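You operate a simulated robot arm through the tools that you are given. There is no shell and no other tool. Be economical: measure what you need, move in short steps, check, and stop when the job is done.

Carry out the task below with a simulated two-armed robot. There is one attempt and no reset: what you move stays moved.

Task
Close the filled disc in the bun mould and set the bun on the small tray beside it.
Fine: turn the knob back to OPEN and leave the mould tray shut.

The check looks at the end state, three seconds after you hand in, the way a careful person would. Anything else that was tipped, shoved, dropped, spilled or broken makes it a failure.

Robot
Two 7-joint arms with two-finger grippers on one trunk, on a base that drives. Base frame: it is fixed to the floor where the robot stands at the start and does not move with it; the origin is under the middle of the robot, x ahead of it, y to its left, z up; the surface under the hand at the start is at about z = 0.83. Lengths are in m, angles in rad, forces in N, time in s.
The left shoulder is at the start at [0.033, 0.165, 1.181], the right one opposite. With the tool pointing down near the work surface each hand reaches from about 0.24 to 0.72 m from the robot's upright axis, wherever it stands, measured 20 degrees to its own side. Places, roughly: dough piece (6x6x4 cm) [0.6, -0.5, 0.8]; mould knob [0.4, 0.3, 0.9]; mould tray [0.4, 0.1, 0.8]; ring of the mould tray [0.4, 0.2, 0.8]; small tray by the mould [0.6, 0.3, 0.8]. Payload 2.45 kg a hand.
Tool frame (each hand has its own): the origin (TCP) lies between the finger pads and is the grasp point; the fingertips stand 0.026 m ahead of it; z points along the fingers, y is the line along which they close. Largest opening 0.096 m; the body of the gripper starts 0.069 m behind the TCP.
Orientation is that of the tool frame in the base frame, as a unit quaternion [x, y, z, w]. With the fingers straight down and closing along the base's y, the tool's x points along the base's -x, its y along +y and its z along -z.

Tools
- The arms move only by the tool nudge_tool. It takes "left_deltas", "right_deltas" or both (then of equal length, played together; a hand with none holds still); each is a list of rows, each an object (a shift or turn left out is 0, a gripper value left out holds the last) with "translation": the shift along the tool's x, y, z in units of 20 mm (1.0 is 20 mm), a list of three; "rotation": the turn, a rotation vector about the tool's x, y, z in units of 8 degrees (1.0 is 8 degrees), a list of three; "fingers": the closure, from 0 (fully open) to 1 (shut). In form: [{"translation": [dx, dy, dz], "rotation": [wx, wy, wz], "fingers": fingers}, ...]. A call has 1 to 12 rows; each row shifts and turns the commanded pose from where the row before left it, along the tool's axes as they then stand. A call with a number of a shift or a turn outside -1 to 1 is refused whole. Rows are played at 5 a second. More than 0.05 m and 0.15 rad between two rows, or a gripper value outside its range, and nothing of the call is played. A pose out of reach is approached as far as the arm can. The call stops where the force on the tool passes 90 N (or 10 N more than at its start, if that is more) or the arm is blocked; 0.2 s more then pass. Each finger halts on what it meets, pressing with about 32 N; the grip force reading is that of the motor and also rises with nothing between the fingers. The clock runs only during rows and for 0.2 s after the last one: add rows that do not move to give the fingers time. The reply holds the time, the measured pose of the TCP, the force on the tool along the base axes, the opening and the grip force, in the units named above and with some noise, with the torque about the TCP (base axes, N m) and any sound that the robot's microphone picked up.
- Cameras (640 x 400 px; columns grow to the right, rows downward): "scene" is now at [0.0844, 0.031, 1.6524]; the picture's right is [0.35, -0.94, 0.00], its down [-0.74, -0.27, -0.62] and it looks along [0.58, 0.21, -0.79] (base axes); focal length 271 px, centre (320, 200). "left" rides on the left gripper at [0.082, -0.003, -0.098] in its tool frame; the picture's right is [0.04, 1.00, 0.00], its down [-0.73, 0.03, -0.68] and it looks along [-0.68, 0.03, 0.73] (tool axes); focal length 256 px, centre (320, 200). "right" rides on the right gripper at [0.082, 0.003, -0.098] in its tool frame; the picture's right is [-0.04, 1.00, 0.00], its down [-0.73, -0.03, -0.68] and it looks along [-0.68, -0.03, 0.73] (tool axes); focal length 256 px, centre (320, 200). There is no depth. A picture from a camera that has moved, and an enlarged one, comes with that camera's place and axes in the base frame and with its lens.
- capture(camera): a new picture of that camera. The clock stands still meanwhile.
- raise_lower(by): slides the trunk up (or, below 0, down) by that many m; the arms and the scene camera ride with it, the base frame stays. It gives what a move gives, with no picture.
- steer(legs): drives the robot by 1 to 6 legs, each [ahead, left, turn to the left] in m, m and rad, along the robot's own axes; the way and the turn of a leg run together, so that a leg with both is an arc; at most 1.5 m and 3.142 rad a leg. The arms and the cameras ride along, it lands a little off, and it stops where it bumps. It gives what a move gives.
- aim_head(pan, tilt): turns the head with the scene camera to pan (to the left, within 2.094 rad either way) and tilt (down, from -0.506 to 1.204), counted from straight ahead of the robot. It gives what a move gives.
- close_up(camera, box): a new picture of the part [left, top, right, bottom] of that camera's present view, enlarged. The clock stands still meanwhile.
- sign_off(): hands the job in; it is judged then, once.

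Work in short steps. Places have to be worked out from the pictures, the camera data and where the tool is seen: move nearer, look again, correct. Check each grasp and each placing, and mend what went wrong. You have 120 turns and 100 pictures in all, those below and enlarged ones among them. Open the grippers and draw the arms clear of the work before you hand the job in, unless the task says otherwise; then end with one line.

The tools are called after ">>>" as a command line: name --argument value ..., lists and objects as JSON in quotes. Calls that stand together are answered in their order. nudge_tool: Moves the arms, as the interface text tells. Its arguments: {"type":"object","properties":{"left_deltas":{"type":"array"},"right_deltas":{"type":"array"}},"required":[]} The other tools are called the same way: raise_lower (by) slides the trunk up or down; steer (legs) drives the base; aim_head (pan, tilt) turns the head that bears the scene camera; capture (camera) takes a picture; close_up (camera, box) takes an enlarged picture of a part of a camera's view; sign_off () hands the job in.

At the start:

```text
clock: 0.0
left_tool_pos: [0.401, 0.4529, 1.2181]
left_orientation: [-0.001, 1.0, 0.0, 0.0]
left_contact_force: [-0.1, -0.3, 0.2]
left_ft_torque: [-0.05, 0.0, 0.01]
left_grip_width: 0.0962
left_gripper_force: 0.0
right_tool_pos: [0.4526, 0.025, 1.1942]
right_orientation: [0.0, 1.0, -0.001, -0.001]
right_contact_force: [-0.1, 0.8, -1.3]
right_ft_torque: [0.01, 0.03, -0.01]
right_grip_width: 0.0959
right_gripper_force: 0.0
trunk travel left (down, up): [-0.35, 0.217]
robot x, y, heading: [-0.0034, -0.0012, 0.0]
head pan, tilt: [0.354, 0.902]
```

scene: 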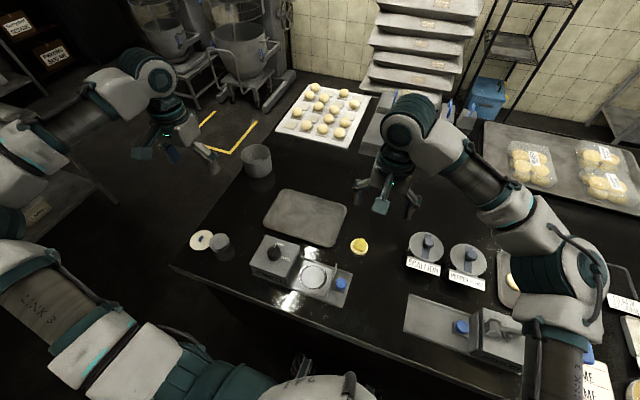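
right: 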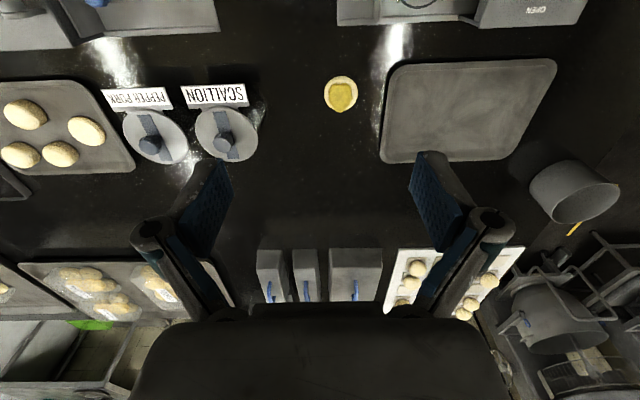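
left: 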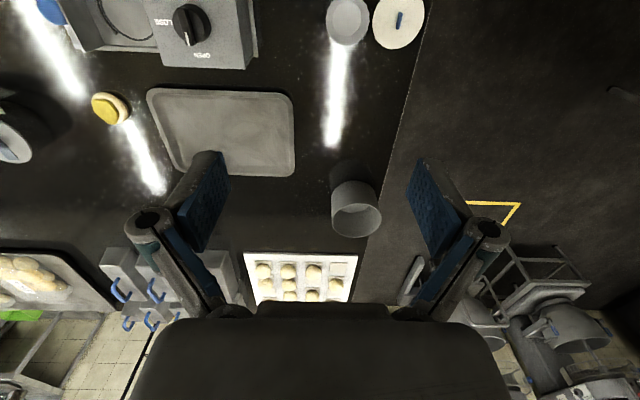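

The mould (knob box, tray with ring, blue handle), the small tray and the filled disc are in view. I take enlarged pictures to understand them.

>>> close_up --camera "scene" --box '[230, 180, 390, 310]'

>>> close_up --camera "scene" --box '[380, 220, 640, 400]'

>>> close_up --camera "left" --box '[30, 0, 310, 180]'

```text
3.08 times, centred on (310, 245) of scene
camera zoom: at [0.0844, 0.031, 1.6524], right [0.35, -0.94, 0.0], down [-0.74, -0.27, -0.62], along [0.58, 0.21, -0.79], focal length 832 px, centre (351, 62)
```

zoom: 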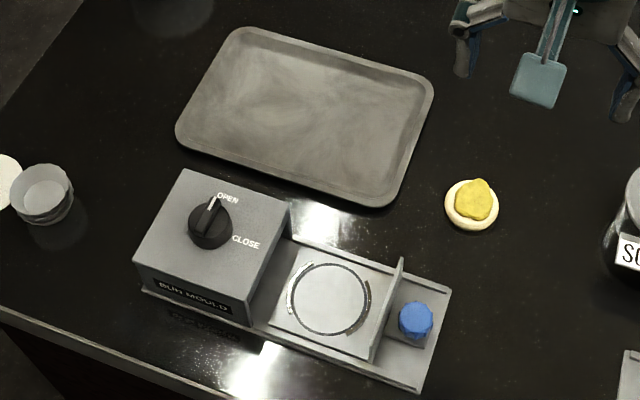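

```text
2.22 times, centred on (510, 310) of scene
camera zoom: at [0.0844, 0.031, 1.6524], right [0.35, -0.94, 0.0], down [-0.74, -0.27, -0.62], along [0.58, 0.21, -0.79], focal length 601 px, centre (-102, -44)
```

zoom: 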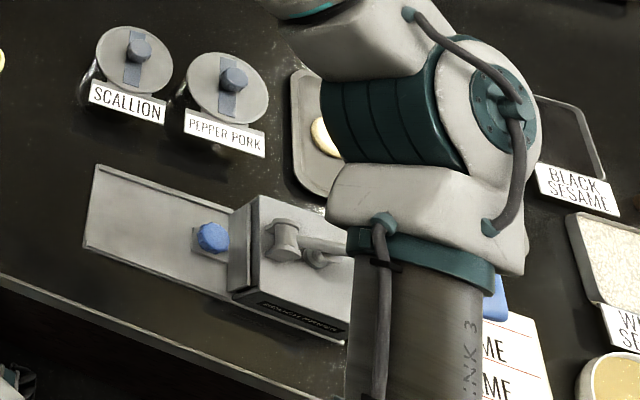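

```text
2.22 times, centred on (170, 90) of left
camera zoom: at [0.3194, 0.4502, 1.3163], right [-0.04, 1.0, 0.0], down [0.73, 0.03, 0.68], along [0.68, 0.03, -0.73], focal length 569 px, centre (653, 444)
```

zoom: 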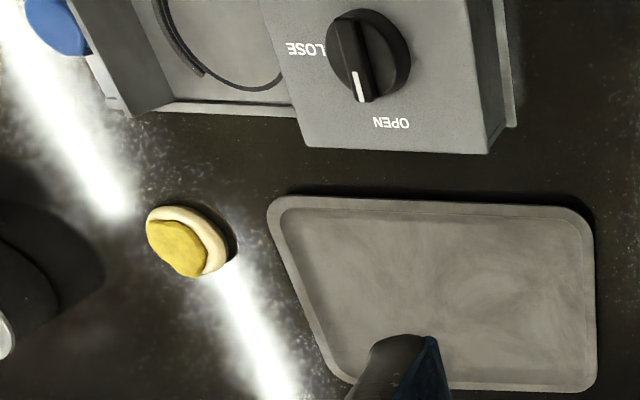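

Disc estimated near [0.543, 0.061], ring near [0.388, 0.166], tray handle near [0.393, 0.078], knob near [0.393, 0.292], small tray near [0.593, 0.277]. I lower the right hand to look at the disc, ring and handle more closely.

>>> nudge_tool --right_deltas '[{"translation": [1, 0.6, 1]}, {"translation": [1, 0.6, 1]}, {"translation": [1, 0.6, 1]}, {"translation": [1, 0, 1]}, {"translation": [0, 0, 1]}, {"translation": [0, 0, 1]}]'

>>> capture --camera "right"

```text
clock: 1.4
left_tool_pos: [0.3979, 0.4512, 1.2208]
left_orientation: [-0.001, 1.0, 0.001, 0.001]
left_contact_force: [-0.4, 0.3, 0.7]
left_ft_torque: [-0.02, -0.01, 0.03]
left_grip_width: 0.0958
left_gripper_force: 0.0
right_tool_pos: [0.3695, 0.059, 1.0741]
right_orientation: [0.0, 1.0, 0.001, 0.001]
right_contact_force: [-0.7, -0.3, -0.4]
right_ft_torque: [-0.02, -0.01, 0.02]
right_grip_width: 0.0959
right_gripper_force: 0.0
trunk travel left (down, up): [-0.35, 0.217]
robot x, y, heading: [0.001, 0.0022, 0.003]
head pan, tilt: [0.354, 0.902]
```

```text
93 pictures are left
camera right: at [0.2875, 0.0618, 1.1733], right [0.04, 1.0, 0.0], down [0.73, -0.03, 0.68], along [0.68, -0.03, -0.73], focal length 256 px, centre (320, 200)
```

right: 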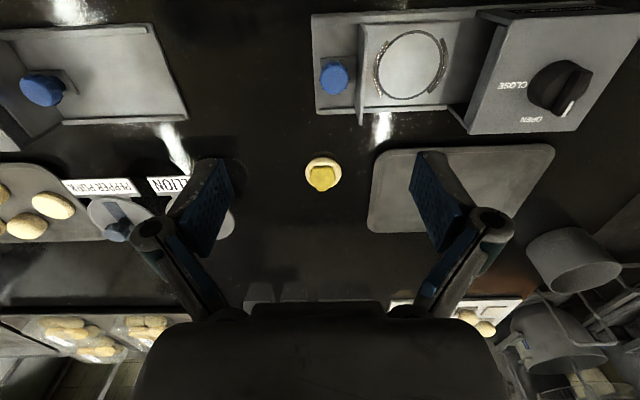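

Disc refined to about [0.536, 0.056]. I zoom in on the mould tray and disc.

>>> close_up --camera "right" --box '[300, 0, 620, 200]'

```text
2.00 times, centred on (460, 100) of right
camera zoom: at [0.2875, 0.0618, 1.1733], right [0.04, 1.0, 0.0], down [0.73, -0.03, 0.68], along [0.68, -0.03, -0.73], focal length 512 px, centre (40, 400)
```

zoom: 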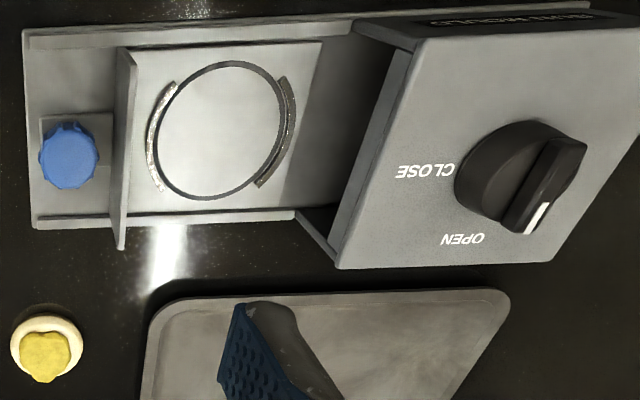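

The ring has guide walls on its ±y sides and is open along x, so I should grip the disc along x. I turn the right tool a quarter turn about the vertical.

>>> nudge_tool --right_deltas '[{"rotation": [0, 0, -0.9375]}, {"rotation": [0, 0, -0.9375]}, {"rotation": [0, 0, -0.9375]}, {"rotation": [0, 0, -0.9375]}, {"rotation": [0, 0, -0.9375]}, {"rotation": [0, 0, -0.9375]}, {"rotation": [0, 0, -0.9375]}, {"rotation": [0, 0, -0.9375]}, {"rotation": [0, 0, -0.9375]}, {"rotation": [0, 0, -0.9375]}, {"rotation": [0, 0, -0.9375]}, {"rotation": [0, 0, -0.9375]}]'

```text
clock: 4.0
left_tool_pos: [0.3977, 0.4509, 1.2206]
left_orientation: [-0.001, 1.0, 0.0, 0.002]
left_contact_force: [-0.2, -0.1, -0.5]
left_ft_torque: [-0.03, -0.01, -0.03]
left_grip_width: 0.0961
left_gripper_force: 0.0
right_tool_pos: [0.3695, 0.0591, 1.0753]
right_orientation: [0.708, -0.706, 0.0, -0.001]
right_contact_force: [0.8, 0.3, -0.4]
right_ft_torque: [0.03, 0.01, 0.01]
right_grip_width: 0.096
right_gripper_force: 0.0
trunk travel left (down, up): [-0.35, 0.217]
robot x, y, heading: [0.0005, 0.0006, 0.007]
head pan, tilt: [0.354, 0.902]
```

Rotation worked (tool x = −y, tool y = −x). I move over the disc, staying about 10 cm above, and look.

>>> nudge_tool --right_deltas '[{"translation": [0, -1, 0]}, {"translation": [0, -1, 0]}, {"translation": [0, -1, 0.5]}, {"translation": [0, -1, 0.7]}, {"translation": [0, -1, 0.7]}, {"translation": [0, -1, 0.7]}, {"translation": [0, -1, 0.7]}, {"translation": [0, -1, 0.7]}, {"translation": [0, -0.33, 0.7]}, {}]'

>>> capture --camera "right"

```text
clock: 6.2
left_tool_pos: [0.3979, 0.452, 1.2203]
left_orientation: [-0.001, 1.0, 0.001, 0.001]
left_contact_force: [0.3, 0.2, -0.6]
left_ft_torque: [0.0, 0.01, 0.02]
left_grip_width: 0.0962
left_gripper_force: 0.0
right_tool_pos: [0.5343, 0.0597, 0.9817]
right_orientation: [0.707, -0.707, 0.0, -0.001]
right_contact_force: [-0.3, 0.1, -0.6]
right_ft_torque: [0.04, -0.02, 0.01]
right_grip_width: 0.0961
right_gripper_force: 0.1
trunk travel left (down, up): [-0.35, 0.217]
robot x, y, heading: [-0.0003, 0.0004, 0.002]
head pan, tilt: [0.354, 0.902]
```

```text
91 pictures are left
camera right: at [0.5311, -0.0226, 1.0796], right [-1.0, 0.04, 0.0], down [0.03, 0.73, 0.68], along [0.03, 0.68, -0.73], focal length 256 px, centre (320, 200)
```

right: 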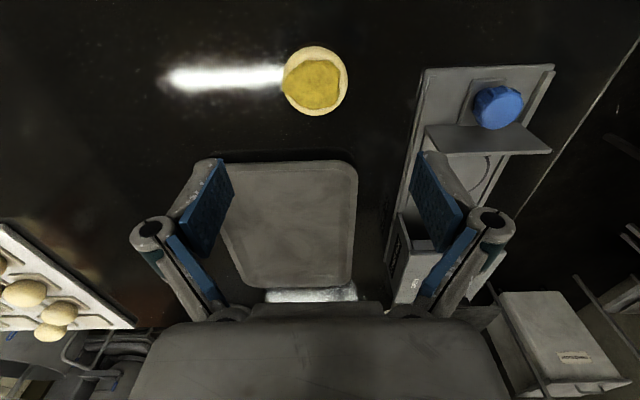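

Disc now computed at [0.537, 0.054], about 5.7 cm wide. I centre on it and go down to z≈0.885 and check.

>>> nudge_tool --right_deltas '[{"translation": [0.29, -0.135, 0.83]}, {"translation": [0, 0, 1]}, {"translation": [0, 0, 1]}, {"translation": [0, 0, 1]}, {"translation": [0, 0, 1]}, {}]'

>>> capture --camera "right"

>>> close_up --camera "scene" --box '[290, 180, 450, 280]'

```text
clock: 7.6
left_tool_pos: [0.3973, 0.4522, 1.2204]
left_orientation: [-0.001, 1.0, 0.0, 0.001]
left_contact_force: [-0.5, -0.2, 0.7]
left_ft_torque: [-0.01, -0.02, -0.02]
left_grip_width: 0.096
left_gripper_force: 0.0
right_tool_pos: [0.5391, 0.0545, 0.8851]
right_orientation: [0.707, -0.707, 0.0, -0.002]
right_contact_force: [0.3, -0.2, 0.3]
right_ft_torque: [0.0, 0.03, -0.01]
right_grip_width: 0.0959
right_gripper_force: 0.0
trunk travel left (down, up): [-0.35, 0.217]
robot x, y, heading: [-0.0018, 0.0001, -0.002]
head pan, tilt: [0.354, 0.902]
```

```text
90 pictures are left
camera right: at [0.5352, -0.027, 0.9826], right [-1.0, 0.04, 0.0], down [0.03, 0.73, 0.68], along [0.03, 0.68, -0.73], focal length 256 px, centre (320, 200)
```

right: 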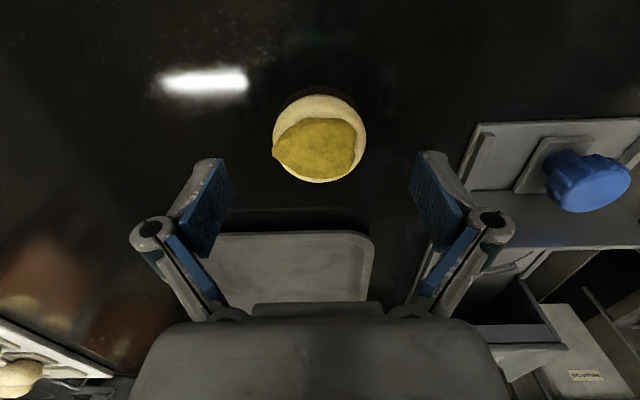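

```text
4.00 times, centred on (370, 230) of scene
camera zoom: at [0.0845, 0.0315, 1.6524], right [0.35, -0.94, 0.0], down [-0.74, -0.27, -0.62], along [0.58, 0.21, -0.79], focal length 1082 px, centre (120, 80)
```

zoom: 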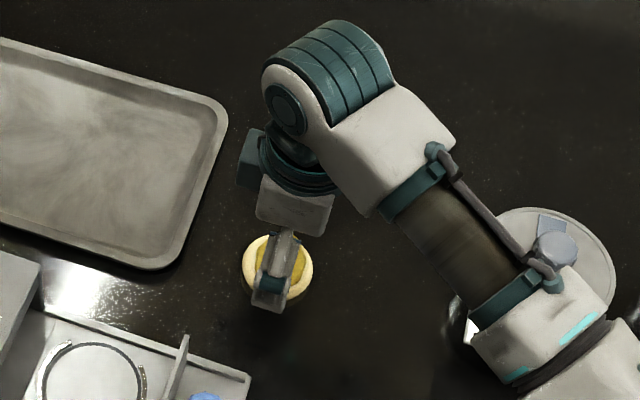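

Disc lies between the fingers at [0.539, 0.053]. I go down to z≈0.862 and close gently to just under its width.

>>> nudge_tool --right_deltas '[{"translation": [0.05, 0, 0.6]}, {"translation": [0, 0, 0.55]}, {"fingers": 0.3}, {"fingers": 0.42}, {"fingers": 0.46}, {}, {}]'

>>> capture --camera "right"

```text
clock: 9.2
left_tool_pos: [0.3983, 0.4505, 1.22]
left_orientation: [-0.001, 1.0, 0.001, 0.002]
left_contact_force: [-0.8, 0.3, 0.8]
left_ft_torque: [-0.01, 0.01, 0.03]
left_grip_width: 0.0958
left_gripper_force: 0.0
right_tool_pos: [0.5392, 0.0522, 0.8609]
right_orientation: [-0.707, 0.707, -0.001, 0.001]
right_contact_force: [-0.2, -0.9, 0.4]
right_ft_torque: [0.0, 0.0, -0.02]
right_grip_width: 0.0589
right_gripper_force: 31.8
trunk travel left (down, up): [-0.35, 0.217]
robot x, y, heading: [-0.0018, -0.0, 0.002]
head pan, tilt: [0.354, 0.902]
```

```text
88 pictures are left
camera right: at [0.5353, -0.0292, 0.96], right [-1.0, 0.04, 0.0], down [0.03, 0.73, 0.68], along [0.03, 0.68, -0.73], focal length 256 px, centre (320, 200)
```

right: 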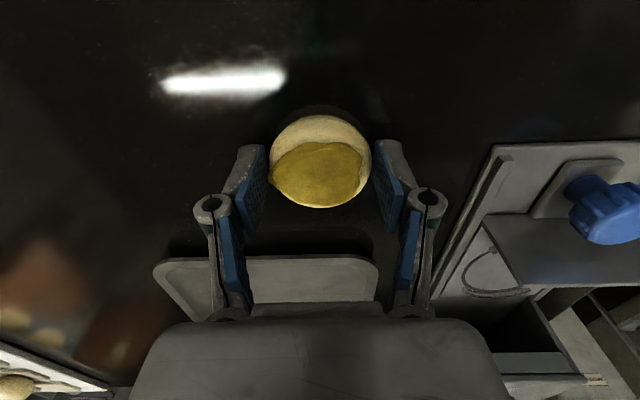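

Gripped at 0.059 m. I lift straight up.

>>> nudge_tool --right_deltas '[{"translation": [0, 0, -0.5]}, {"translation": [0, 0, -1]}, {"translation": [0, 0, -1]}, {"translation": [0, 0, -1]}, {"translation": [0, 0, -1]}, {}]'

>>> capture --camera "right"

```text
clock: 10.6
left_tool_pos: [0.3983, 0.4523, 1.2209]
left_orientation: [-0.001, 1.0, 0.001, 0.001]
left_contact_force: [0.3, -0.7, -0.2]
left_ft_torque: [0.02, -0.05, 0.0]
left_grip_width: 0.0958
left_gripper_force: 0.1
right_tool_pos: [0.5399, 0.0531, 0.951]
right_orientation: [-0.707, 0.708, 0.001, 0.0]
right_contact_force: [0.3, 0.4, -0.6]
right_ft_torque: [0.01, -0.02, 0.02]
right_grip_width: 0.0587
right_gripper_force: 32.0
trunk travel left (down, up): [-0.35, 0.217]
robot x, y, heading: [-0.0018, -0.002, 0.002]
head pan, tilt: [0.354, 0.902]
```

```text
87 pictures are left
camera right: at [0.5351, -0.0293, 1.0498], right [-1.0, 0.04, 0.0], down [0.03, 0.73, 0.68], along [0.03, 0.68, -0.73], focal length 256 px, centre (320, 200)
```

right: 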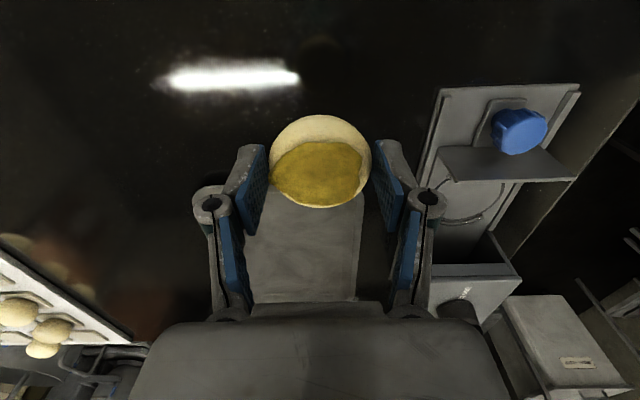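

Disc held. I raise a bit and carry it above the ring.

>>> nudge_tool --right_deltas '[{"translation": [0, 0, -1]}, {"translation": [-0.69, 0.975, 0]}, {"translation": [-0.69, 0.975, 0]}, {"translation": [-0.69, 0.975, 0]}, {"translation": [-0.69, 0.975, 0]}, {"translation": [-0.69, 0.975, 0]}, {"translation": [-0.69, 0.975, 0]}, {"translation": [-0.69, 0.975, 0]}, {"translation": [-0.69, 0.975, 0]}, {}]'

>>> capture --camera "right"

>>> close_up --camera "scene" --box '[230, 190, 390, 310]'

>>> close_up --camera "left" --box '[0, 0, 240, 150]'

```text
clock: 12.8
left_tool_pos: [0.3985, 0.4514, 1.2198]
left_orientation: [-0.001, 1.0, 0.001, 0.0]
left_contact_force: [0.3, 0.6, 0.2]
left_ft_torque: [0.0, 0.0, 0.03]
left_grip_width: 0.0958
left_gripper_force: 0.0
right_tool_pos: [0.3824, 0.1637, 0.9715]
right_orientation: [0.707, -0.707, -0.001, 0.0]
right_contact_force: [0.6, 0.2, -0.2]
right_ft_torque: [0.0, -0.02, -0.01]
right_grip_width: 0.0587
right_gripper_force: 32.4
trunk travel left (down, up): [-0.35, 0.217]
robot x, y, heading: [0.0015, -0.0009, -0.001]
head pan, tilt: [0.354, 0.902]
```

```text
86 pictures are left
camera right: at [0.3785, 0.0812, 1.0694], right [-1.0, 0.04, 0.0], down [0.03, 0.73, 0.68], along [0.03, 0.68, -0.73], focal length 256 px, centre (320, 200)
```

right: 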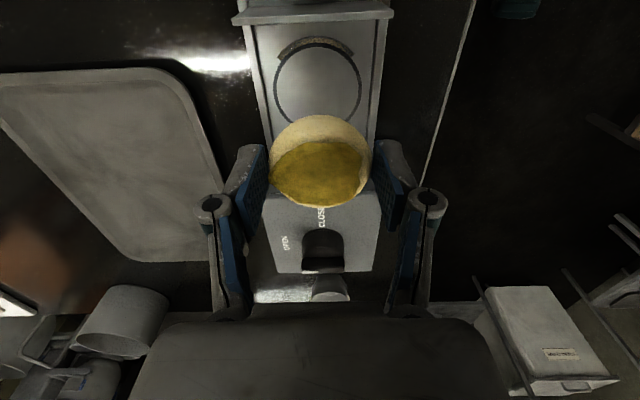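

```text
3.33 times, centred on (310, 250) of scene
camera zoom: at [0.0843, 0.0331, 1.6523], right [0.35, -0.94, 0.0], down [-0.74, -0.27, -0.62], along [0.58, 0.21, -0.79], focal length 902 px, centre (353, 33)
```

zoom: 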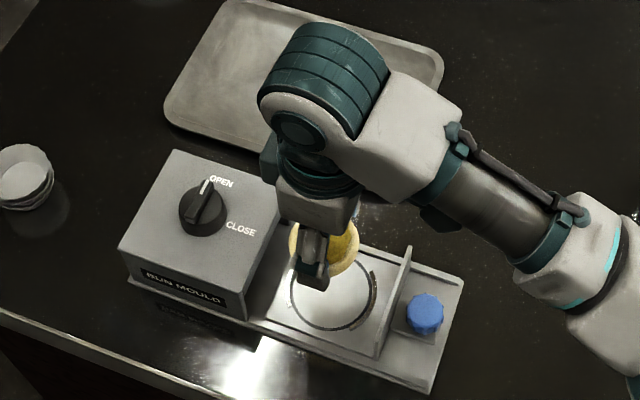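

```text
2.67 times, centred on (120, 75) of left
camera zoom: at [0.3165, 0.4481, 1.318], right [-0.04, 1.0, 0.0], down [0.73, 0.03, 0.68], along [0.68, 0.03, -0.73], focal length 683 px, centre (853, 533)
```

zoom: 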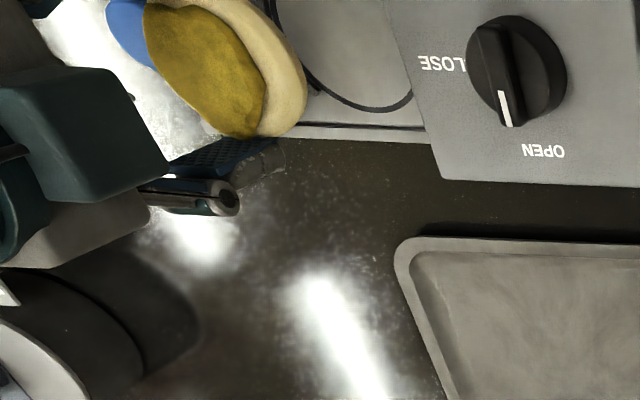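

Ring centre now judged at [0.383, 0.161]. I lower to about z 0.905 and look again.

>>> nudge_tool --right_deltas '[{"translation": [0.12, 0, 1]}, {"translation": [0, 0, 1]}, {"translation": [0, 0, 1]}, {"translation": [0, 0, 0.3]}, {}]'

>>> close_up --camera "right" --box '[200, 20, 440, 220]'

>>> close_up --camera "scene" --box '[260, 230, 360, 310]'

```text
clock: 14.0
left_tool_pos: [0.398, 0.4521, 1.2196]
left_orientation: [-0.001, 1.0, 0.001, 0.001]
left_contact_force: [0.4, -0.4, 0.1]
left_ft_torque: [0.0, 0.01, -0.03]
left_grip_width: 0.096
left_gripper_force: 0.0
right_tool_pos: [0.3825, 0.1596, 0.906]
right_orientation: [0.707, -0.707, 0.001, -0.001]
right_contact_force: [0.2, 0.9, -0.8]
right_ft_torque: [0.0, 0.02, -0.01]
right_grip_width: 0.0588
right_gripper_force: 32.2
trunk travel left (down, up): [-0.35, 0.217]
robot x, y, heading: [0.0009, -0.0039, 0.001]
head pan, tilt: [0.354, 0.902]
```

```text
2.00 times, centred on (320, 120) of right
camera zoom: at [0.3784, 0.0777, 1.0037], right [-1.0, 0.04, 0.0], down [0.03, 0.73, 0.68], along [0.03, 0.68, -0.73], focal length 512 px, centre (320, 360)
```

zoom: 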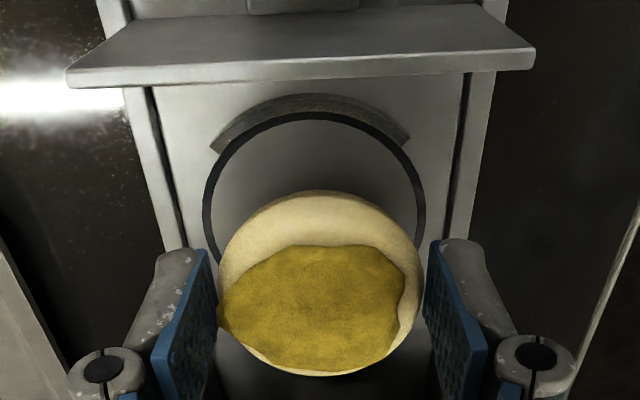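

```text
5.00 times, centred on (310, 270) of scene
camera zoom: at [0.084, 0.0325, 1.6524], right [0.35, -0.94, 0.0], down [-0.74, -0.27, -0.62], along [0.58, 0.21, -0.79], focal length 1353 px, centre (370, -150)
```

zoom: 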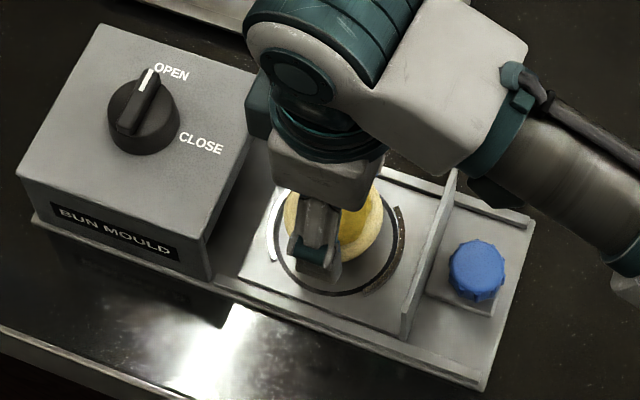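

Aligned within a few millimetres. I descend slowly to about 0.876, watching the force.

>>> nudge_tool --right_deltas '[{"translation": [0.05, -0.05, 0.6]}, {"translation": [0, 0, 0.5]}, {"translation": [0, 0, 0.4]}, {}]'

>>> close_up --camera "right" --box '[200, 20, 440, 220]'

>>> close_up --camera "scene" --box '[260, 230, 360, 310]'

```text
clock: 15.0
left_tool_pos: [0.3973, 0.4513, 1.2197]
left_orientation: [-0.001, 1.0, 0.001, 0.001]
left_contact_force: [-1.3, 0.8, -0.4]
left_ft_torque: [0.0, 0.01, 0.0]
left_grip_width: 0.0961
left_gripper_force: 0.0
right_tool_pos: [0.3836, 0.1592, 0.8755]
right_orientation: [-0.707, 0.707, 0.0, 0.001]
right_contact_force: [1.2, 1.0, -0.6]
right_ft_torque: [-0.02, 0.0, 0.0]
right_grip_width: 0.0588
right_gripper_force: 32.2
trunk travel left (down, up): [-0.35, 0.217]
robot x, y, heading: [-0.0013, 0.0013, 0.004]
head pan, tilt: [0.354, 0.902]
```

```text
2.00 times, centred on (320, 120) of right
camera zoom: at [0.379, 0.0774, 0.9741], right [-1.0, 0.04, 0.0], down [0.03, 0.73, 0.68], along [0.03, 0.68, -0.73], focal length 512 px, centre (320, 360)
```

zoom: 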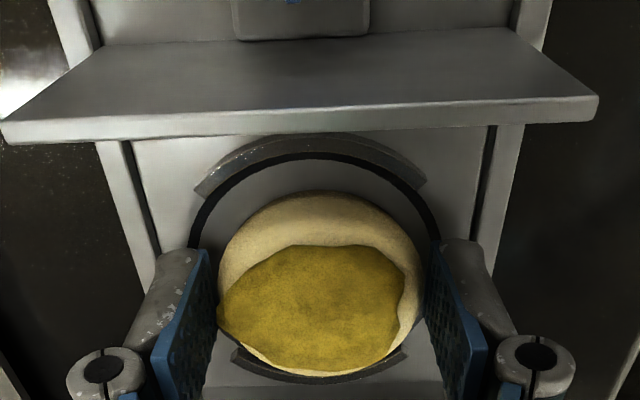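

```text
5.00 times, centred on (310, 270) of scene
camera zoom: at [0.084, 0.0325, 1.6524], right [0.35, -0.94, 0.0], down [-0.74, -0.27, -0.62], along [0.58, 0.21, -0.79], focal length 1353 px, centre (370, -150)
```

zoom: 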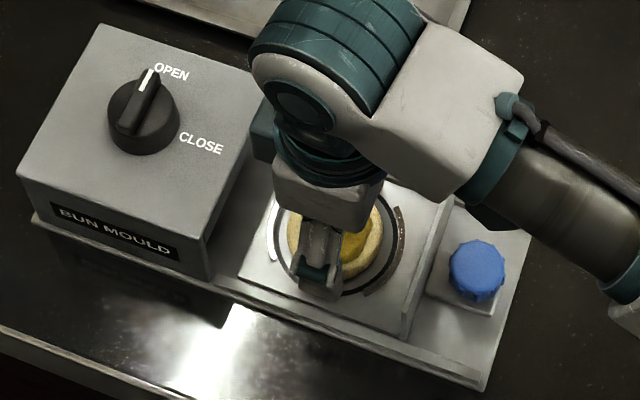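

Well centred, no contact yet. I go down in small steps until it touches.

>>> nudge_tool --right_deltas '[{"translation": [0, 0, 0.2]}, {"translation": [0, 0, 0.15]}, {}]'

```text
clock: 15.8
left_tool_pos: [0.3969, 0.4506, 1.2219]
left_orientation: [0.0, 1.0, 0.001, 0.002]
left_contact_force: [-0.5, -0.1, 0.1]
left_ft_torque: [-0.03, 0.01, 0.01]
left_grip_width: 0.0961
left_gripper_force: 0.0
right_tool_pos: [0.3815, 0.1596, 0.8706]
right_orientation: [-0.707, 0.707, 0.0, 0.002]
right_contact_force: [3.9, 0.1, 29.8]
right_ft_torque: [0.19, -0.2, -0.05]
right_grip_width: 0.0589
right_gripper_force: 31.3
trunk travel left (down, up): [-0.35, 0.217]
robot x, y, heading: [-0.0022, -0.0007, 0.0]
head pan, tilt: [0.354, 0.902]
```

Contact at z≈0.871. I ease up 1 mm and open just enough to release (rails are close outside), then rise.

>>> nudge_tool --right_deltas '[{"translation": [0, 0, -0.08]}, {"fingers": 0.3}, {"fingers": 0.22}, {}, {"translation": [0, 0, -0.5]}, {"translation": [0, 0, -1]}, {"translation": [0, 0, -1]}, {"translation": [0, 0, -1]}, {}]'

>>> close_up --camera "right" --box '[160, 0, 480, 200]'

```text
clock: 17.8
left_tool_pos: [0.3981, 0.4519, 1.2205]
left_orientation: [-0.001, 1.0, 0.001, 0.001]
left_contact_force: [-0.8, 0.7, -0.4]
left_ft_torque: [0.0, 0.0, -0.01]
left_grip_width: 0.0959
left_gripper_force: 0.1
right_tool_pos: [0.385, 0.1595, 0.941]
right_orientation: [-0.707, 0.707, 0.0, 0.001]
right_contact_force: [-0.2, -0.7, 0.5]
right_ft_torque: [0.01, 0.01, -0.04]
right_grip_width: 0.0749
right_gripper_force: 0.0
trunk travel left (down, up): [-0.35, 0.217]
robot x, y, heading: [0.0027, -0.0011, 0.003]
head pan, tilt: [0.354, 0.902]
```

```text
2.00 times, centred on (320, 100) of right
camera zoom: at [0.3814, 0.0782, 1.0395], right [-1.0, 0.04, 0.0], down [0.03, 0.73, 0.68], along [0.03, 0.68, -0.73], focal length 512 px, centre (320, 400)
```

zoom: 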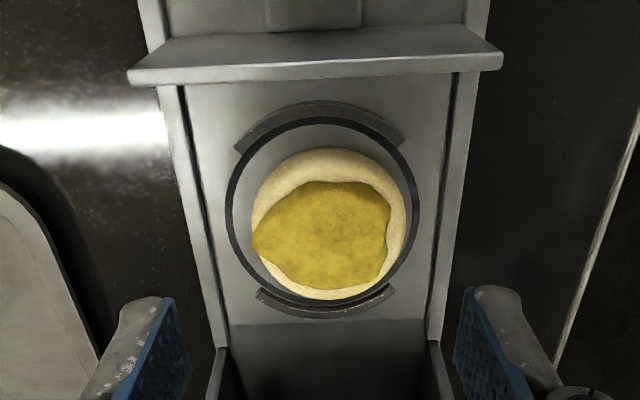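

The disc sits inside the ring. I rise and move over the tray handle to look at it.

>>> nudge_tool --right_deltas '[{"translation": [0, 0, -1]}, {"translation": [0.9, 0, -0.5]}, {"translation": [0.9, 0, 0]}, {"translation": [0.9, 0, 0]}, {"translation": [0.9, 0, 0]}, {"translation": [0.75, 0, 0], "fingers": 0.1}, {}]'

>>> capture --camera "right"

```text
clock: 19.4
left_tool_pos: [0.3986, 0.452, 1.2213]
left_orientation: [0.0, 1.0, 0.001, 0.001]
left_contact_force: [-0.2, -0.3, -0.3]
left_ft_torque: [-0.02, -0.02, -0.01]
left_grip_width: 0.0959
left_gripper_force: 0.0
right_tool_pos: [0.3822, 0.073, 0.9705]
right_orientation: [0.707, -0.707, 0.0, -0.001]
right_contact_force: [0.0, 0.3, 0.0]
right_ft_torque: [-0.01, -0.01, 0.02]
right_grip_width: 0.0862
right_gripper_force: 0.1
trunk travel left (down, up): [-0.35, 0.217]
robot x, y, heading: [-0.0016, -0.0019, 0.003]
head pan, tilt: [0.354, 0.902]
```

```text
78 pictures are left
camera right: at [0.379, -0.0095, 1.0692], right [-1.0, 0.04, 0.0], down [0.03, 0.73, 0.68], along [0.03, 0.68, -0.73], focal length 256 px, centre (320, 200)
```

right: 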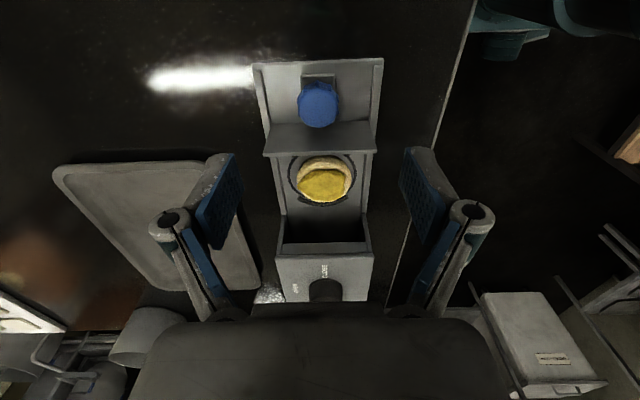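

Handle knob judged at [0.385, 0.0775, 0.86], end plate behind it at y≈0.10, top ≈0.896. I descend with fingers straddling it in x.

>>> nudge_tool --right_deltas '[{"translation": [-0.15, -0.14, 1], "fingers": 0.35}, {"translation": [0, 0, 1]}, {"translation": [0, 0, 1]}, {"translation": [0, 0, 0.6]}, {}]'

>>> capture --camera "right"

```text
clock: 20.6
left_tool_pos: [0.3972, 0.452, 1.2199]
left_orientation: [-0.001, 1.0, 0.001, 0.0]
left_contact_force: [-0.5, 0.6, -0.1]
left_ft_torque: [-0.01, -0.02, -0.01]
left_grip_width: 0.0961
left_gripper_force: 0.1
right_tool_pos: [0.3865, 0.0765, 0.8992]
right_orientation: [0.707, -0.707, 0.001, -0.001]
right_contact_force: [-0.2, -0.5, -0.9]
right_ft_torque: [0.0, 0.01, -0.02]
right_grip_width: 0.0626
right_gripper_force: 0.2
trunk travel left (down, up): [-0.35, 0.217]
robot x, y, heading: [0.0037, -0.0025, 0.001]
head pan, tilt: [0.354, 0.902]
```

```text
77 pictures are left
camera right: at [0.3833, -0.0065, 0.9971], right [-1.0, 0.04, 0.0], down [0.03, 0.73, 0.68], along [0.03, 0.68, -0.73], focal length 256 px, centre (320, 200)
```

right: 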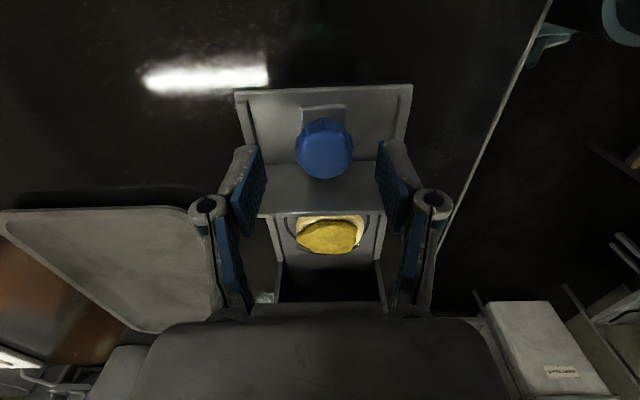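

Centred on the handle. I lower another 2 cm and close on it.

>>> nudge_tool --right_deltas '[{"translation": [0, 0, 0.6]}, {"translation": [0, 0, 0.5]}, {"fingers": 0.5}, {"fingers": 0.65}, {"fingers": 0.8}, {}, {}]'

>>> capture --camera "right"

```text
clock: 22.2
left_tool_pos: [0.3965, 0.4522, 1.2201]
left_orientation: [-0.001, 1.0, 0.001, 0.002]
left_contact_force: [-0.5, 0.6, -0.4]
left_ft_torque: [-0.02, -0.01, -0.04]
left_grip_width: 0.096
left_gripper_force: 0.1
right_tool_pos: [0.3852, 0.0765, 0.8762]
right_orientation: [0.708, -0.706, 0.0, -0.001]
right_contact_force: [-13.0, -0.3, -4.0]
right_ft_torque: [-0.03, 0.29, 0.03]
right_grip_width: 0.0328
right_gripper_force: 45.2
trunk travel left (down, up): [-0.35, 0.217]
robot x, y, heading: [0.003, -0.0009, -0.001]
head pan, tilt: [0.354, 0.902]
```

```text
76 pictures are left
camera right: at [0.3809, -0.0063, 0.9752], right [-1.0, 0.04, 0.0], down [0.03, 0.73, 0.68], along [0.03, 0.68, -0.73], focal length 256 px, centre (320, 200)
```

right: 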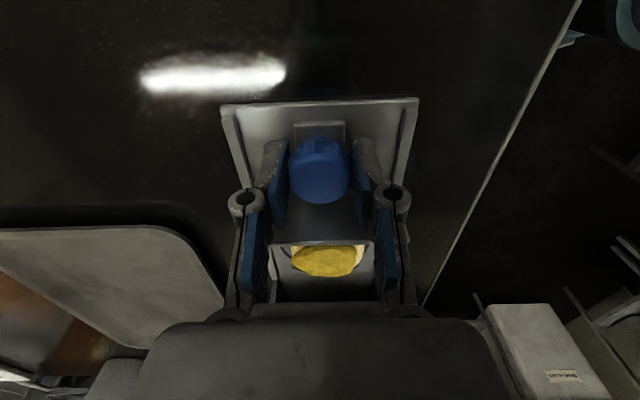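

Handle gripped (0.033 m). I push the tray toward the box (+y) in steps.

>>> nudge_tool --right_deltas '[{"translation": [-0.4, 0.1, 0]}, {"translation": [-0.6, 0, 0]}, {"translation": [-0.6, 0, 0]}, {"translation": [-0.6, 0, 0]}, {}]'

>>> capture --camera "right"

```text
clock: 23.4
left_tool_pos: [0.3982, 0.452, 1.2218]
left_orientation: [-0.001, 1.0, 0.0, 0.002]
left_contact_force: [-0.2, 0.1, -0.5]
left_ft_torque: [0.01, 0.01, -0.04]
left_grip_width: 0.0961
left_gripper_force: 0.1
right_tool_pos: [0.3844, 0.1203, 0.8762]
right_orientation: [-0.707, 0.707, 0.0, 0.001]
right_contact_force: [-12.3, 1.3, -6.2]
right_ft_torque: [-0.19, 0.11, -0.13]
right_grip_width: 0.0327
right_gripper_force: 44.8
trunk travel left (down, up): [-0.35, 0.217]
robot x, y, heading: [0.0001, -0.0004, -0.005]
head pan, tilt: [0.354, 0.902]
```

```text
75 pictures are left
camera right: at [0.3808, 0.0375, 0.9752], right [-1.0, 0.04, 0.0], down [0.03, 0.73, 0.68], along [0.03, 0.68, -0.73], focal length 256 px, centre (320, 200)
```

right: 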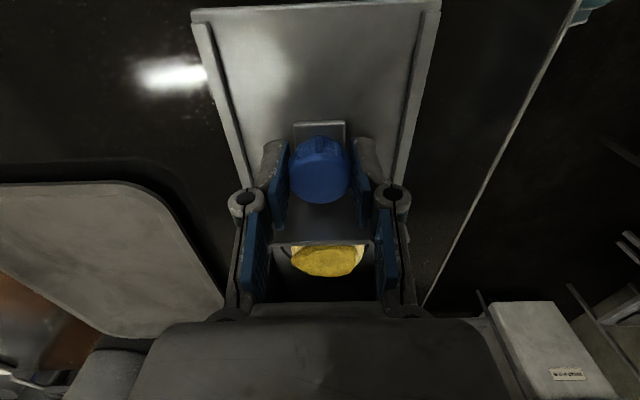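

The tray slides freely. I keep pushing.

>>> nudge_tool --right_deltas '[{"translation": [-0.6, 0, 0]}, {"translation": [-0.6, 0, 0]}, {"translation": [-0.6, 0, 0]}, {"translation": [-0.5, 0, 0]}, {}]'

>>> capture --camera "right"

>>> close_up --camera "scene" --box '[230, 190, 390, 310]'

```text
clock: 24.6
left_tool_pos: [0.3989, 0.4524, 1.2211]
left_orientation: [-0.002, 1.0, 0.0, 0.001]
left_contact_force: [0.4, -0.3, 0.9]
left_ft_torque: [0.01, 0.0, 0.0]
left_grip_width: 0.0959
left_gripper_force: 0.1
right_tool_pos: [0.3851, 0.1655, 0.8769]
right_orientation: [-0.707, 0.708, -0.001, 0.001]
right_contact_force: [-6.4, 0.9, -6.9]
right_ft_torque: [-0.45, 0.18, -0.16]
right_grip_width: 0.0328
right_gripper_force: 44.9
trunk travel left (down, up): [-0.35, 0.217]
robot x, y, heading: [0.0004, -0.0012, -0.008]
head pan, tilt: [0.354, 0.902]
```

```text
74 pictures are left
camera right: at [0.3806, 0.0842, 0.9752], right [-1.0, 0.04, 0.0], down [0.03, 0.73, 0.68], along [0.03, 0.68, -0.73], focal length 256 px, centre (320, 200)
```

right: 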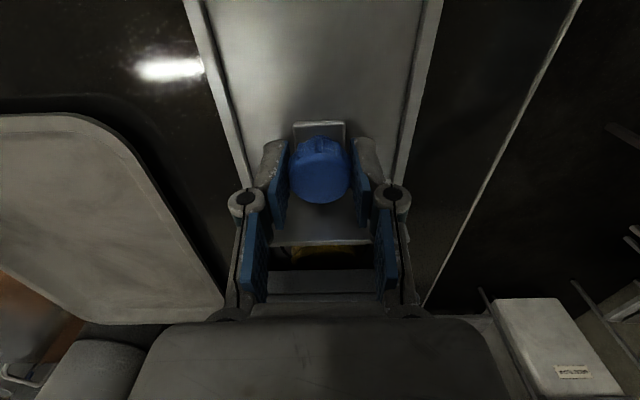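

```text
3.33 times, centred on (310, 250) of scene
camera zoom: at [0.0835, 0.0334, 1.6523], right [0.35, -0.94, 0.0], down [-0.74, -0.27, -0.62], along [0.58, 0.21, -0.79], focal length 902 px, centre (353, 33)
```

zoom: 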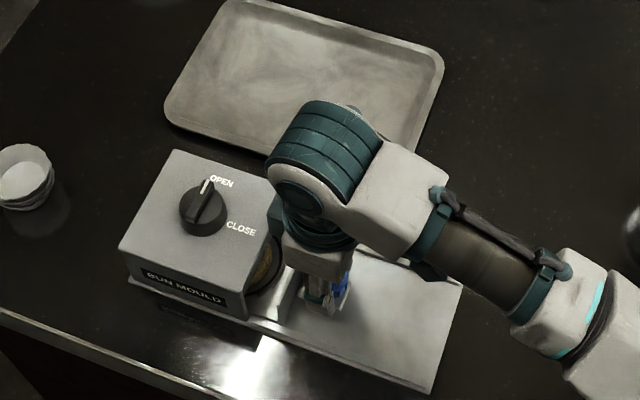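

About 3 cm left. I continue carefully until it stops.

>>> nudge_tool --right_deltas '[{"translation": [-0.5, 0, 0]}, {"translation": [-0.4, 0, 0]}, {"translation": [-0.3, 0, 0]}, {"translation": [-0.2, 0, 0]}, {}]'

>>> close_up --camera "scene" --box '[230, 190, 390, 310]'

>>> capture --camera "right"

```text
clock: 25.8
left_tool_pos: [0.3982, 0.4519, 1.2211]
left_orientation: [-0.001, 1.0, 0.001, 0.001]
left_contact_force: [-0.1, 1.2, 0.8]
left_ft_torque: [-0.03, 0.0, 0.0]
left_grip_width: 0.0959
left_gripper_force: 0.2
right_tool_pos: [0.3834, 0.1926, 0.877]
right_orientation: [0.707, -0.707, 0.001, 0.0]
right_contact_force: [-5.0, -1.5, -5.6]
right_ft_torque: [-0.1, 0.07, -0.05]
right_grip_width: 0.0326
right_gripper_force: 44.6
trunk travel left (down, up): [-0.35, 0.217]
robot x, y, heading: [0.0029, -0.0034, 0.006]
head pan, tilt: [0.354, 0.902]
```

```text
3.33 times, centred on (310, 250) of scene
camera zoom: at [0.0838, 0.0329, 1.6523], right [0.35, -0.94, 0.0], down [-0.74, -0.27, -0.62], along [0.58, 0.21, -0.79], focal length 902 px, centre (353, 33)
```

zoom: 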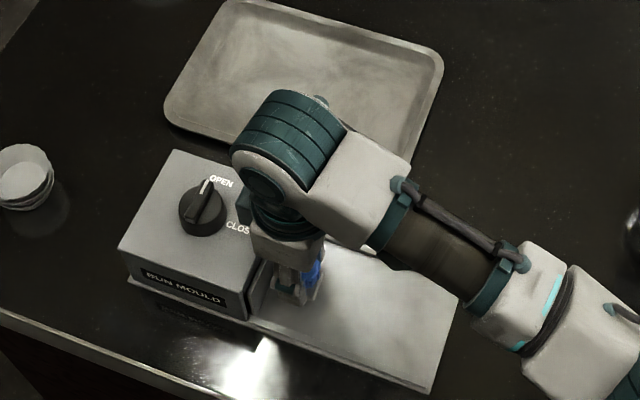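

```text
71 pictures are left
camera right: at [0.3806, 0.1114, 0.9752], right [-1.0, 0.04, 0.0], down [0.03, 0.73, 0.68], along [0.03, 0.68, -0.73], focal length 256 px, centre (320, 200)
```

right: 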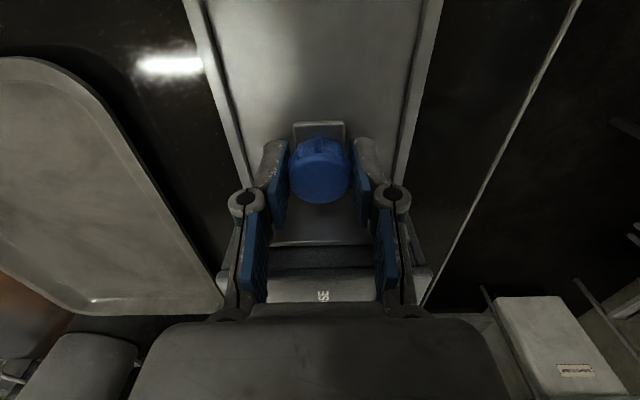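

A small gap seems left; I push further in 4 mm steps.

>>> nudge_tool --right_deltas '[{"translation": [-0.2, 0, 0]}, {"translation": [-0.2, 0, 0]}, {"translation": [-0.2, 0, 0]}, {}]'

>>> close_up --camera "right" --box '[200, 180, 440, 330]'

```text
clock: 26.8
left_tool_pos: [0.3971, 0.4478, 1.2226]
left_orientation: [-0.001, 1.0, 0.001, 0.001]
left_contact_force: [0.1, 0.6, 1.0]
left_ft_torque: [-0.02, 0.02, 0.01]
left_grip_width: 0.096
left_gripper_force: 0.1
right_tool_pos: [0.3843, 0.2024, 0.878]
right_orientation: [-0.706, 0.708, -0.001, 0.0]
right_contact_force: [-9.2, -30.4, -3.4]
right_ft_torque: [-0.59, 0.17, -0.03]
right_grip_width: 0.0332
right_gripper_force: 44.9
trunk travel left (down, up): [-0.35, 0.217]
robot x, y, heading: [-0.0016, -0.0019, -0.001]
head pan, tilt: [0.354, 0.902]
```

```text
2.67 times, centred on (320, 255) of right
camera zoom: at [0.3806, 0.1209, 0.9764], right [-1.0, 0.04, 0.0], down [0.03, 0.73, 0.68], along [0.03, 0.68, -0.74], focal length 683 px, centre (320, 53)
```

zoom: 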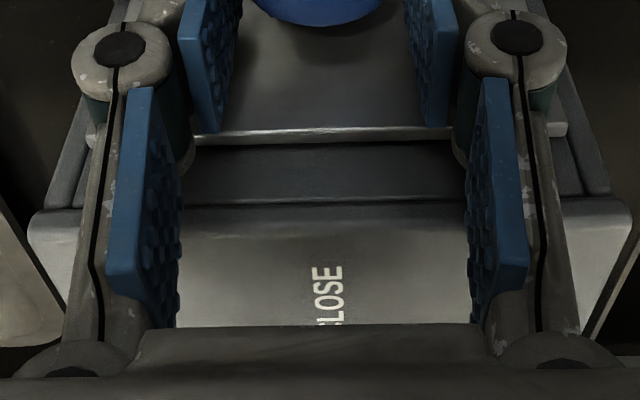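

Stop reached at y≈0.202 (−30 N): the tray is shut. I relax, release the handle and draw the right hand away up and to the right.

>>> nudge_tool --right_deltas '[{"translation": [0.1, 0, 0]}, {"fingers": 0.5}, {"fingers": 0.35}, {}, {"translation": [0, 0, -1]}, {"translation": [0, 0, -1]}, {"translation": [0.5, 0, -1]}, {"translation": [1, 0, -1]}, {"translation": [1, 0, -0.5]}, {"translation": [1, 0, 0]}, {"translation": [1, 0, 0]}, {"translation": [1, 0, 0]}]'

>>> nudge_tool --right_deltas '[{"translation": [1, 0, 0]}, {"translation": [1, 0, 0]}, {"translation": [1, 0, 0]}, {"translation": [1, 0, 0]}, {"translation": [1, 0, 0]}, {"translation": [1, 0, 0]}]'

>>> close_up --camera "scene" --box '[230, 190, 390, 310]'

```text
clock: 29.4
left_tool_pos: [0.3981, 0.4515, 1.2204]
left_orientation: [0.0, 1.0, 0.001, 0.001]
left_contact_force: [0.0, 0.0, 0.3]
left_ft_torque: [0.01, 0.0, -0.02]
left_grip_width: 0.0958
left_gripper_force: 0.0
right_tool_pos: [0.3833, 0.0926, 0.9668]
right_orientation: [-0.707, 0.707, -0.001, 0.0]
right_contact_force: [0.1, 0.2, 0.5]
right_ft_torque: [0.04, 0.02, -0.02]
right_grip_width: 0.0624
right_gripper_force: 0.1
trunk travel left (down, up): [-0.35, 0.217]
robot x, y, heading: [0.0038, -0.005, -0.003]
head pan, tilt: [0.354, 0.902]
```

```text
clock: 30.8
left_tool_pos: [0.3983, 0.4507, 1.2207]
left_orientation: [0.001, 1.0, 0.001, 0.001]
left_contact_force: [-0.1, 0.0, 0.5]
left_ft_torque: [-0.04, -0.03, 0.02]
left_grip_width: 0.0959
left_gripper_force: 0.0
right_tool_pos: [0.3844, -0.028, 0.9684]
right_orientation: [0.708, -0.707, -0.001, -0.001]
right_contact_force: [-0.2, 0.3, 0.5]
right_ft_torque: [0.01, 0.01, -0.02]
right_grip_width: 0.0625
right_gripper_force: 0.1
trunk travel left (down, up): [-0.35, 0.217]
robot x, y, heading: [0.0015, -0.0017, 0.001]
head pan, tilt: [0.354, 0.902]
```

```text
3.33 times, centred on (310, 250) of scene
camera zoom: at [0.0838, 0.0289, 1.6524], right [0.35, -0.94, 0.0], down [-0.74, -0.27, -0.62], along [0.58, 0.21, -0.79], focal length 902 px, centre (353, 33)
```

zoom: 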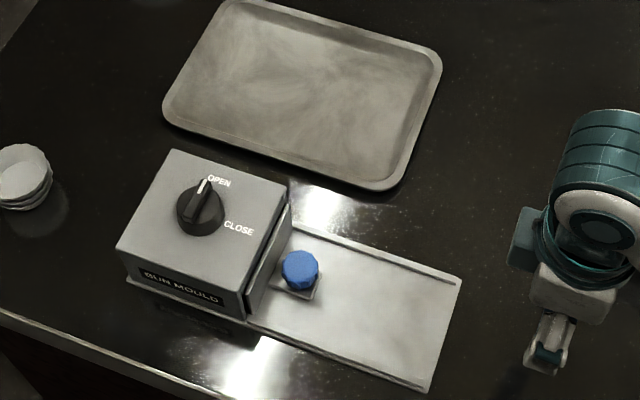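

Tray is shut, handle free. Knob points along +x (OPEN), CLOSE is toward −y, so the left hand, closing along y, fits the bar. I bring the left hand above the knob.

>>> nudge_tool --left_deltas '[{"translation": [0, -0.9, 0.8]}, {"translation": [0, -0.9, 0.8]}, {"translation": [0, -0.9, 0.8]}, {"translation": [0, -0.9, 0.8]}, {"translation": [0, -0.9, 0.8]}, {"translation": [0, -0.9, 0.8]}, {"translation": [0, -0.9, 0.8]}, {"translation": [0, -0.9, 0.8]}, {"translation": [0, -0.9, 0.8]}, {"translation": [0.2, -0.1, 0.8], "fingers": 0.4}, {}]'

>>> capture --camera "left"

>>> close_up --camera "scene" --box '[230, 190, 390, 310]'

```text
clock: 33.2
left_tool_pos: [0.3949, 0.2856, 1.0609]
left_orientation: [-0.001, 1.0, -0.001, 0.0]
left_contact_force: [-0.5, 0.1, 0.1]
left_ft_torque: [0.02, -0.01, 0.0]
left_grip_width: 0.0575
left_gripper_force: 0.1
right_tool_pos: [0.384, -0.0258, 0.9662]
right_orientation: [-0.707, 0.707, 0.0, 0.001]
right_contact_force: [0.0, -0.4, 0.3]
right_ft_torque: [0.0, 0.01, 0.01]
right_grip_width: 0.0624
right_gripper_force: 0.0
trunk travel left (down, up): [-0.35, 0.217]
robot x, y, heading: [0.0006, -0.0007, 0.001]
head pan, tilt: [0.354, 0.902]
```

```text
68 pictures are left
camera left: at [0.3116, 0.283, 1.1579], right [-0.04, 1.0, 0.0], down [0.73, 0.03, 0.68], along [0.68, 0.03, -0.73], focal length 256 px, centre (320, 200)
```

left: 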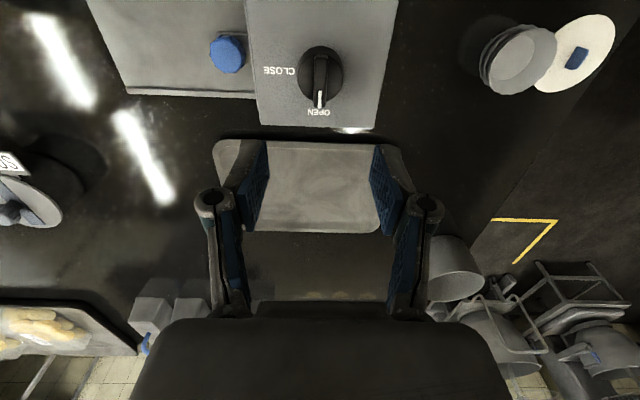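

```text
3.33 times, centred on (310, 250) of scene
camera zoom: at [0.0842, 0.0293, 1.6524], right [0.35, -0.94, 0.0], down [-0.74, -0.27, -0.62], along [0.58, 0.21, -0.79], focal length 902 px, centre (353, 33)
```

zoom: 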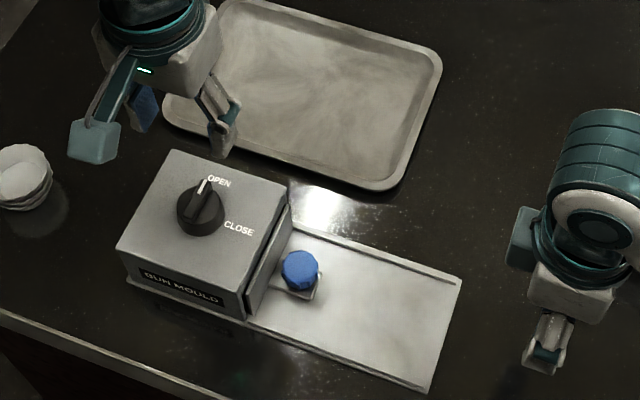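

Knob about [0.387, 0.286, 0.925]. I lower the left hand to z≈0.985 and recheck.

>>> nudge_tool --left_deltas '[{"translation": [0.4, 0, 1]}, {"translation": [0, 0, 1]}, {"translation": [0, 0, 1]}, {"translation": [0, 0, 0.7], "fingers": 0.45}, {}]'

>>> capture --camera "left"

>>> close_up --camera "scene" --box '[230, 190, 390, 310]'

```text
clock: 34.4
left_tool_pos: [0.3862, 0.2873, 0.9862]
left_orientation: [0.0, 1.0, 0.001, 0.001]
left_contact_force: [0.4, 0.6, 0.0]
left_ft_torque: [0.02, 0.02, -0.03]
left_grip_width: 0.0527
left_gripper_force: 0.0
right_tool_pos: [0.3847, -0.0266, 0.9675]
right_orientation: [0.708, -0.706, 0.001, 0.0]
right_contact_force: [-0.4, 0.1, -0.2]
right_ft_torque: [0.02, -0.05, -0.03]
right_grip_width: 0.0624
right_gripper_force: 0.0
trunk travel left (down, up): [-0.35, 0.217]
robot x, y, heading: [-0.0015, 0.0004, 0.003]
head pan, tilt: [0.354, 0.902]
```

```text
66 pictures are left
camera left: at [0.305, 0.284, 1.0845], right [-0.04, 1.0, 0.0], down [0.73, 0.03, 0.68], along [0.68, 0.03, -0.73], focal length 256 px, centre (320, 200)
```

left: 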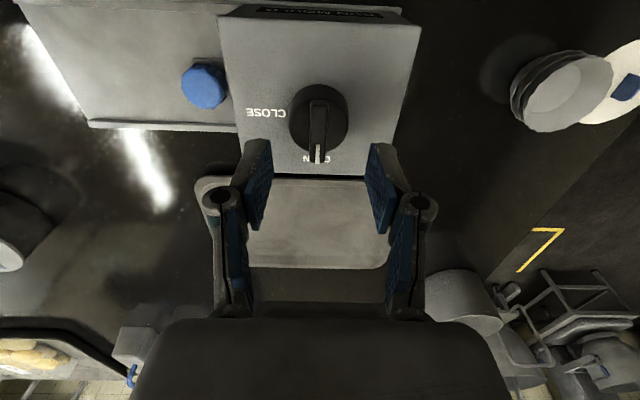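

```text
3.33 times, centred on (310, 250) of scene
camera zoom: at [0.0842, 0.029, 1.6524], right [0.35, -0.94, 0.0], down [-0.74, -0.27, -0.62], along [0.58, 0.21, -0.79], focal length 902 px, centre (353, 33)
```

zoom: 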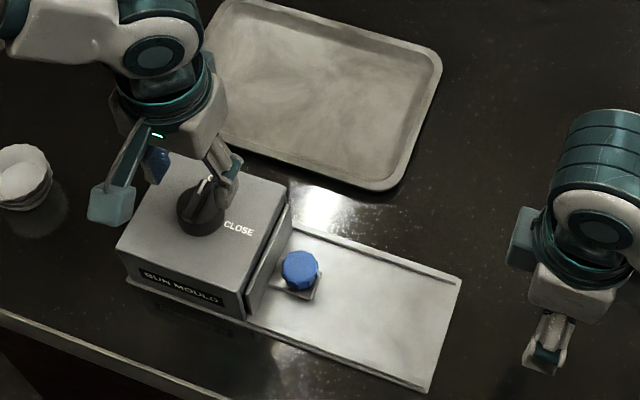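

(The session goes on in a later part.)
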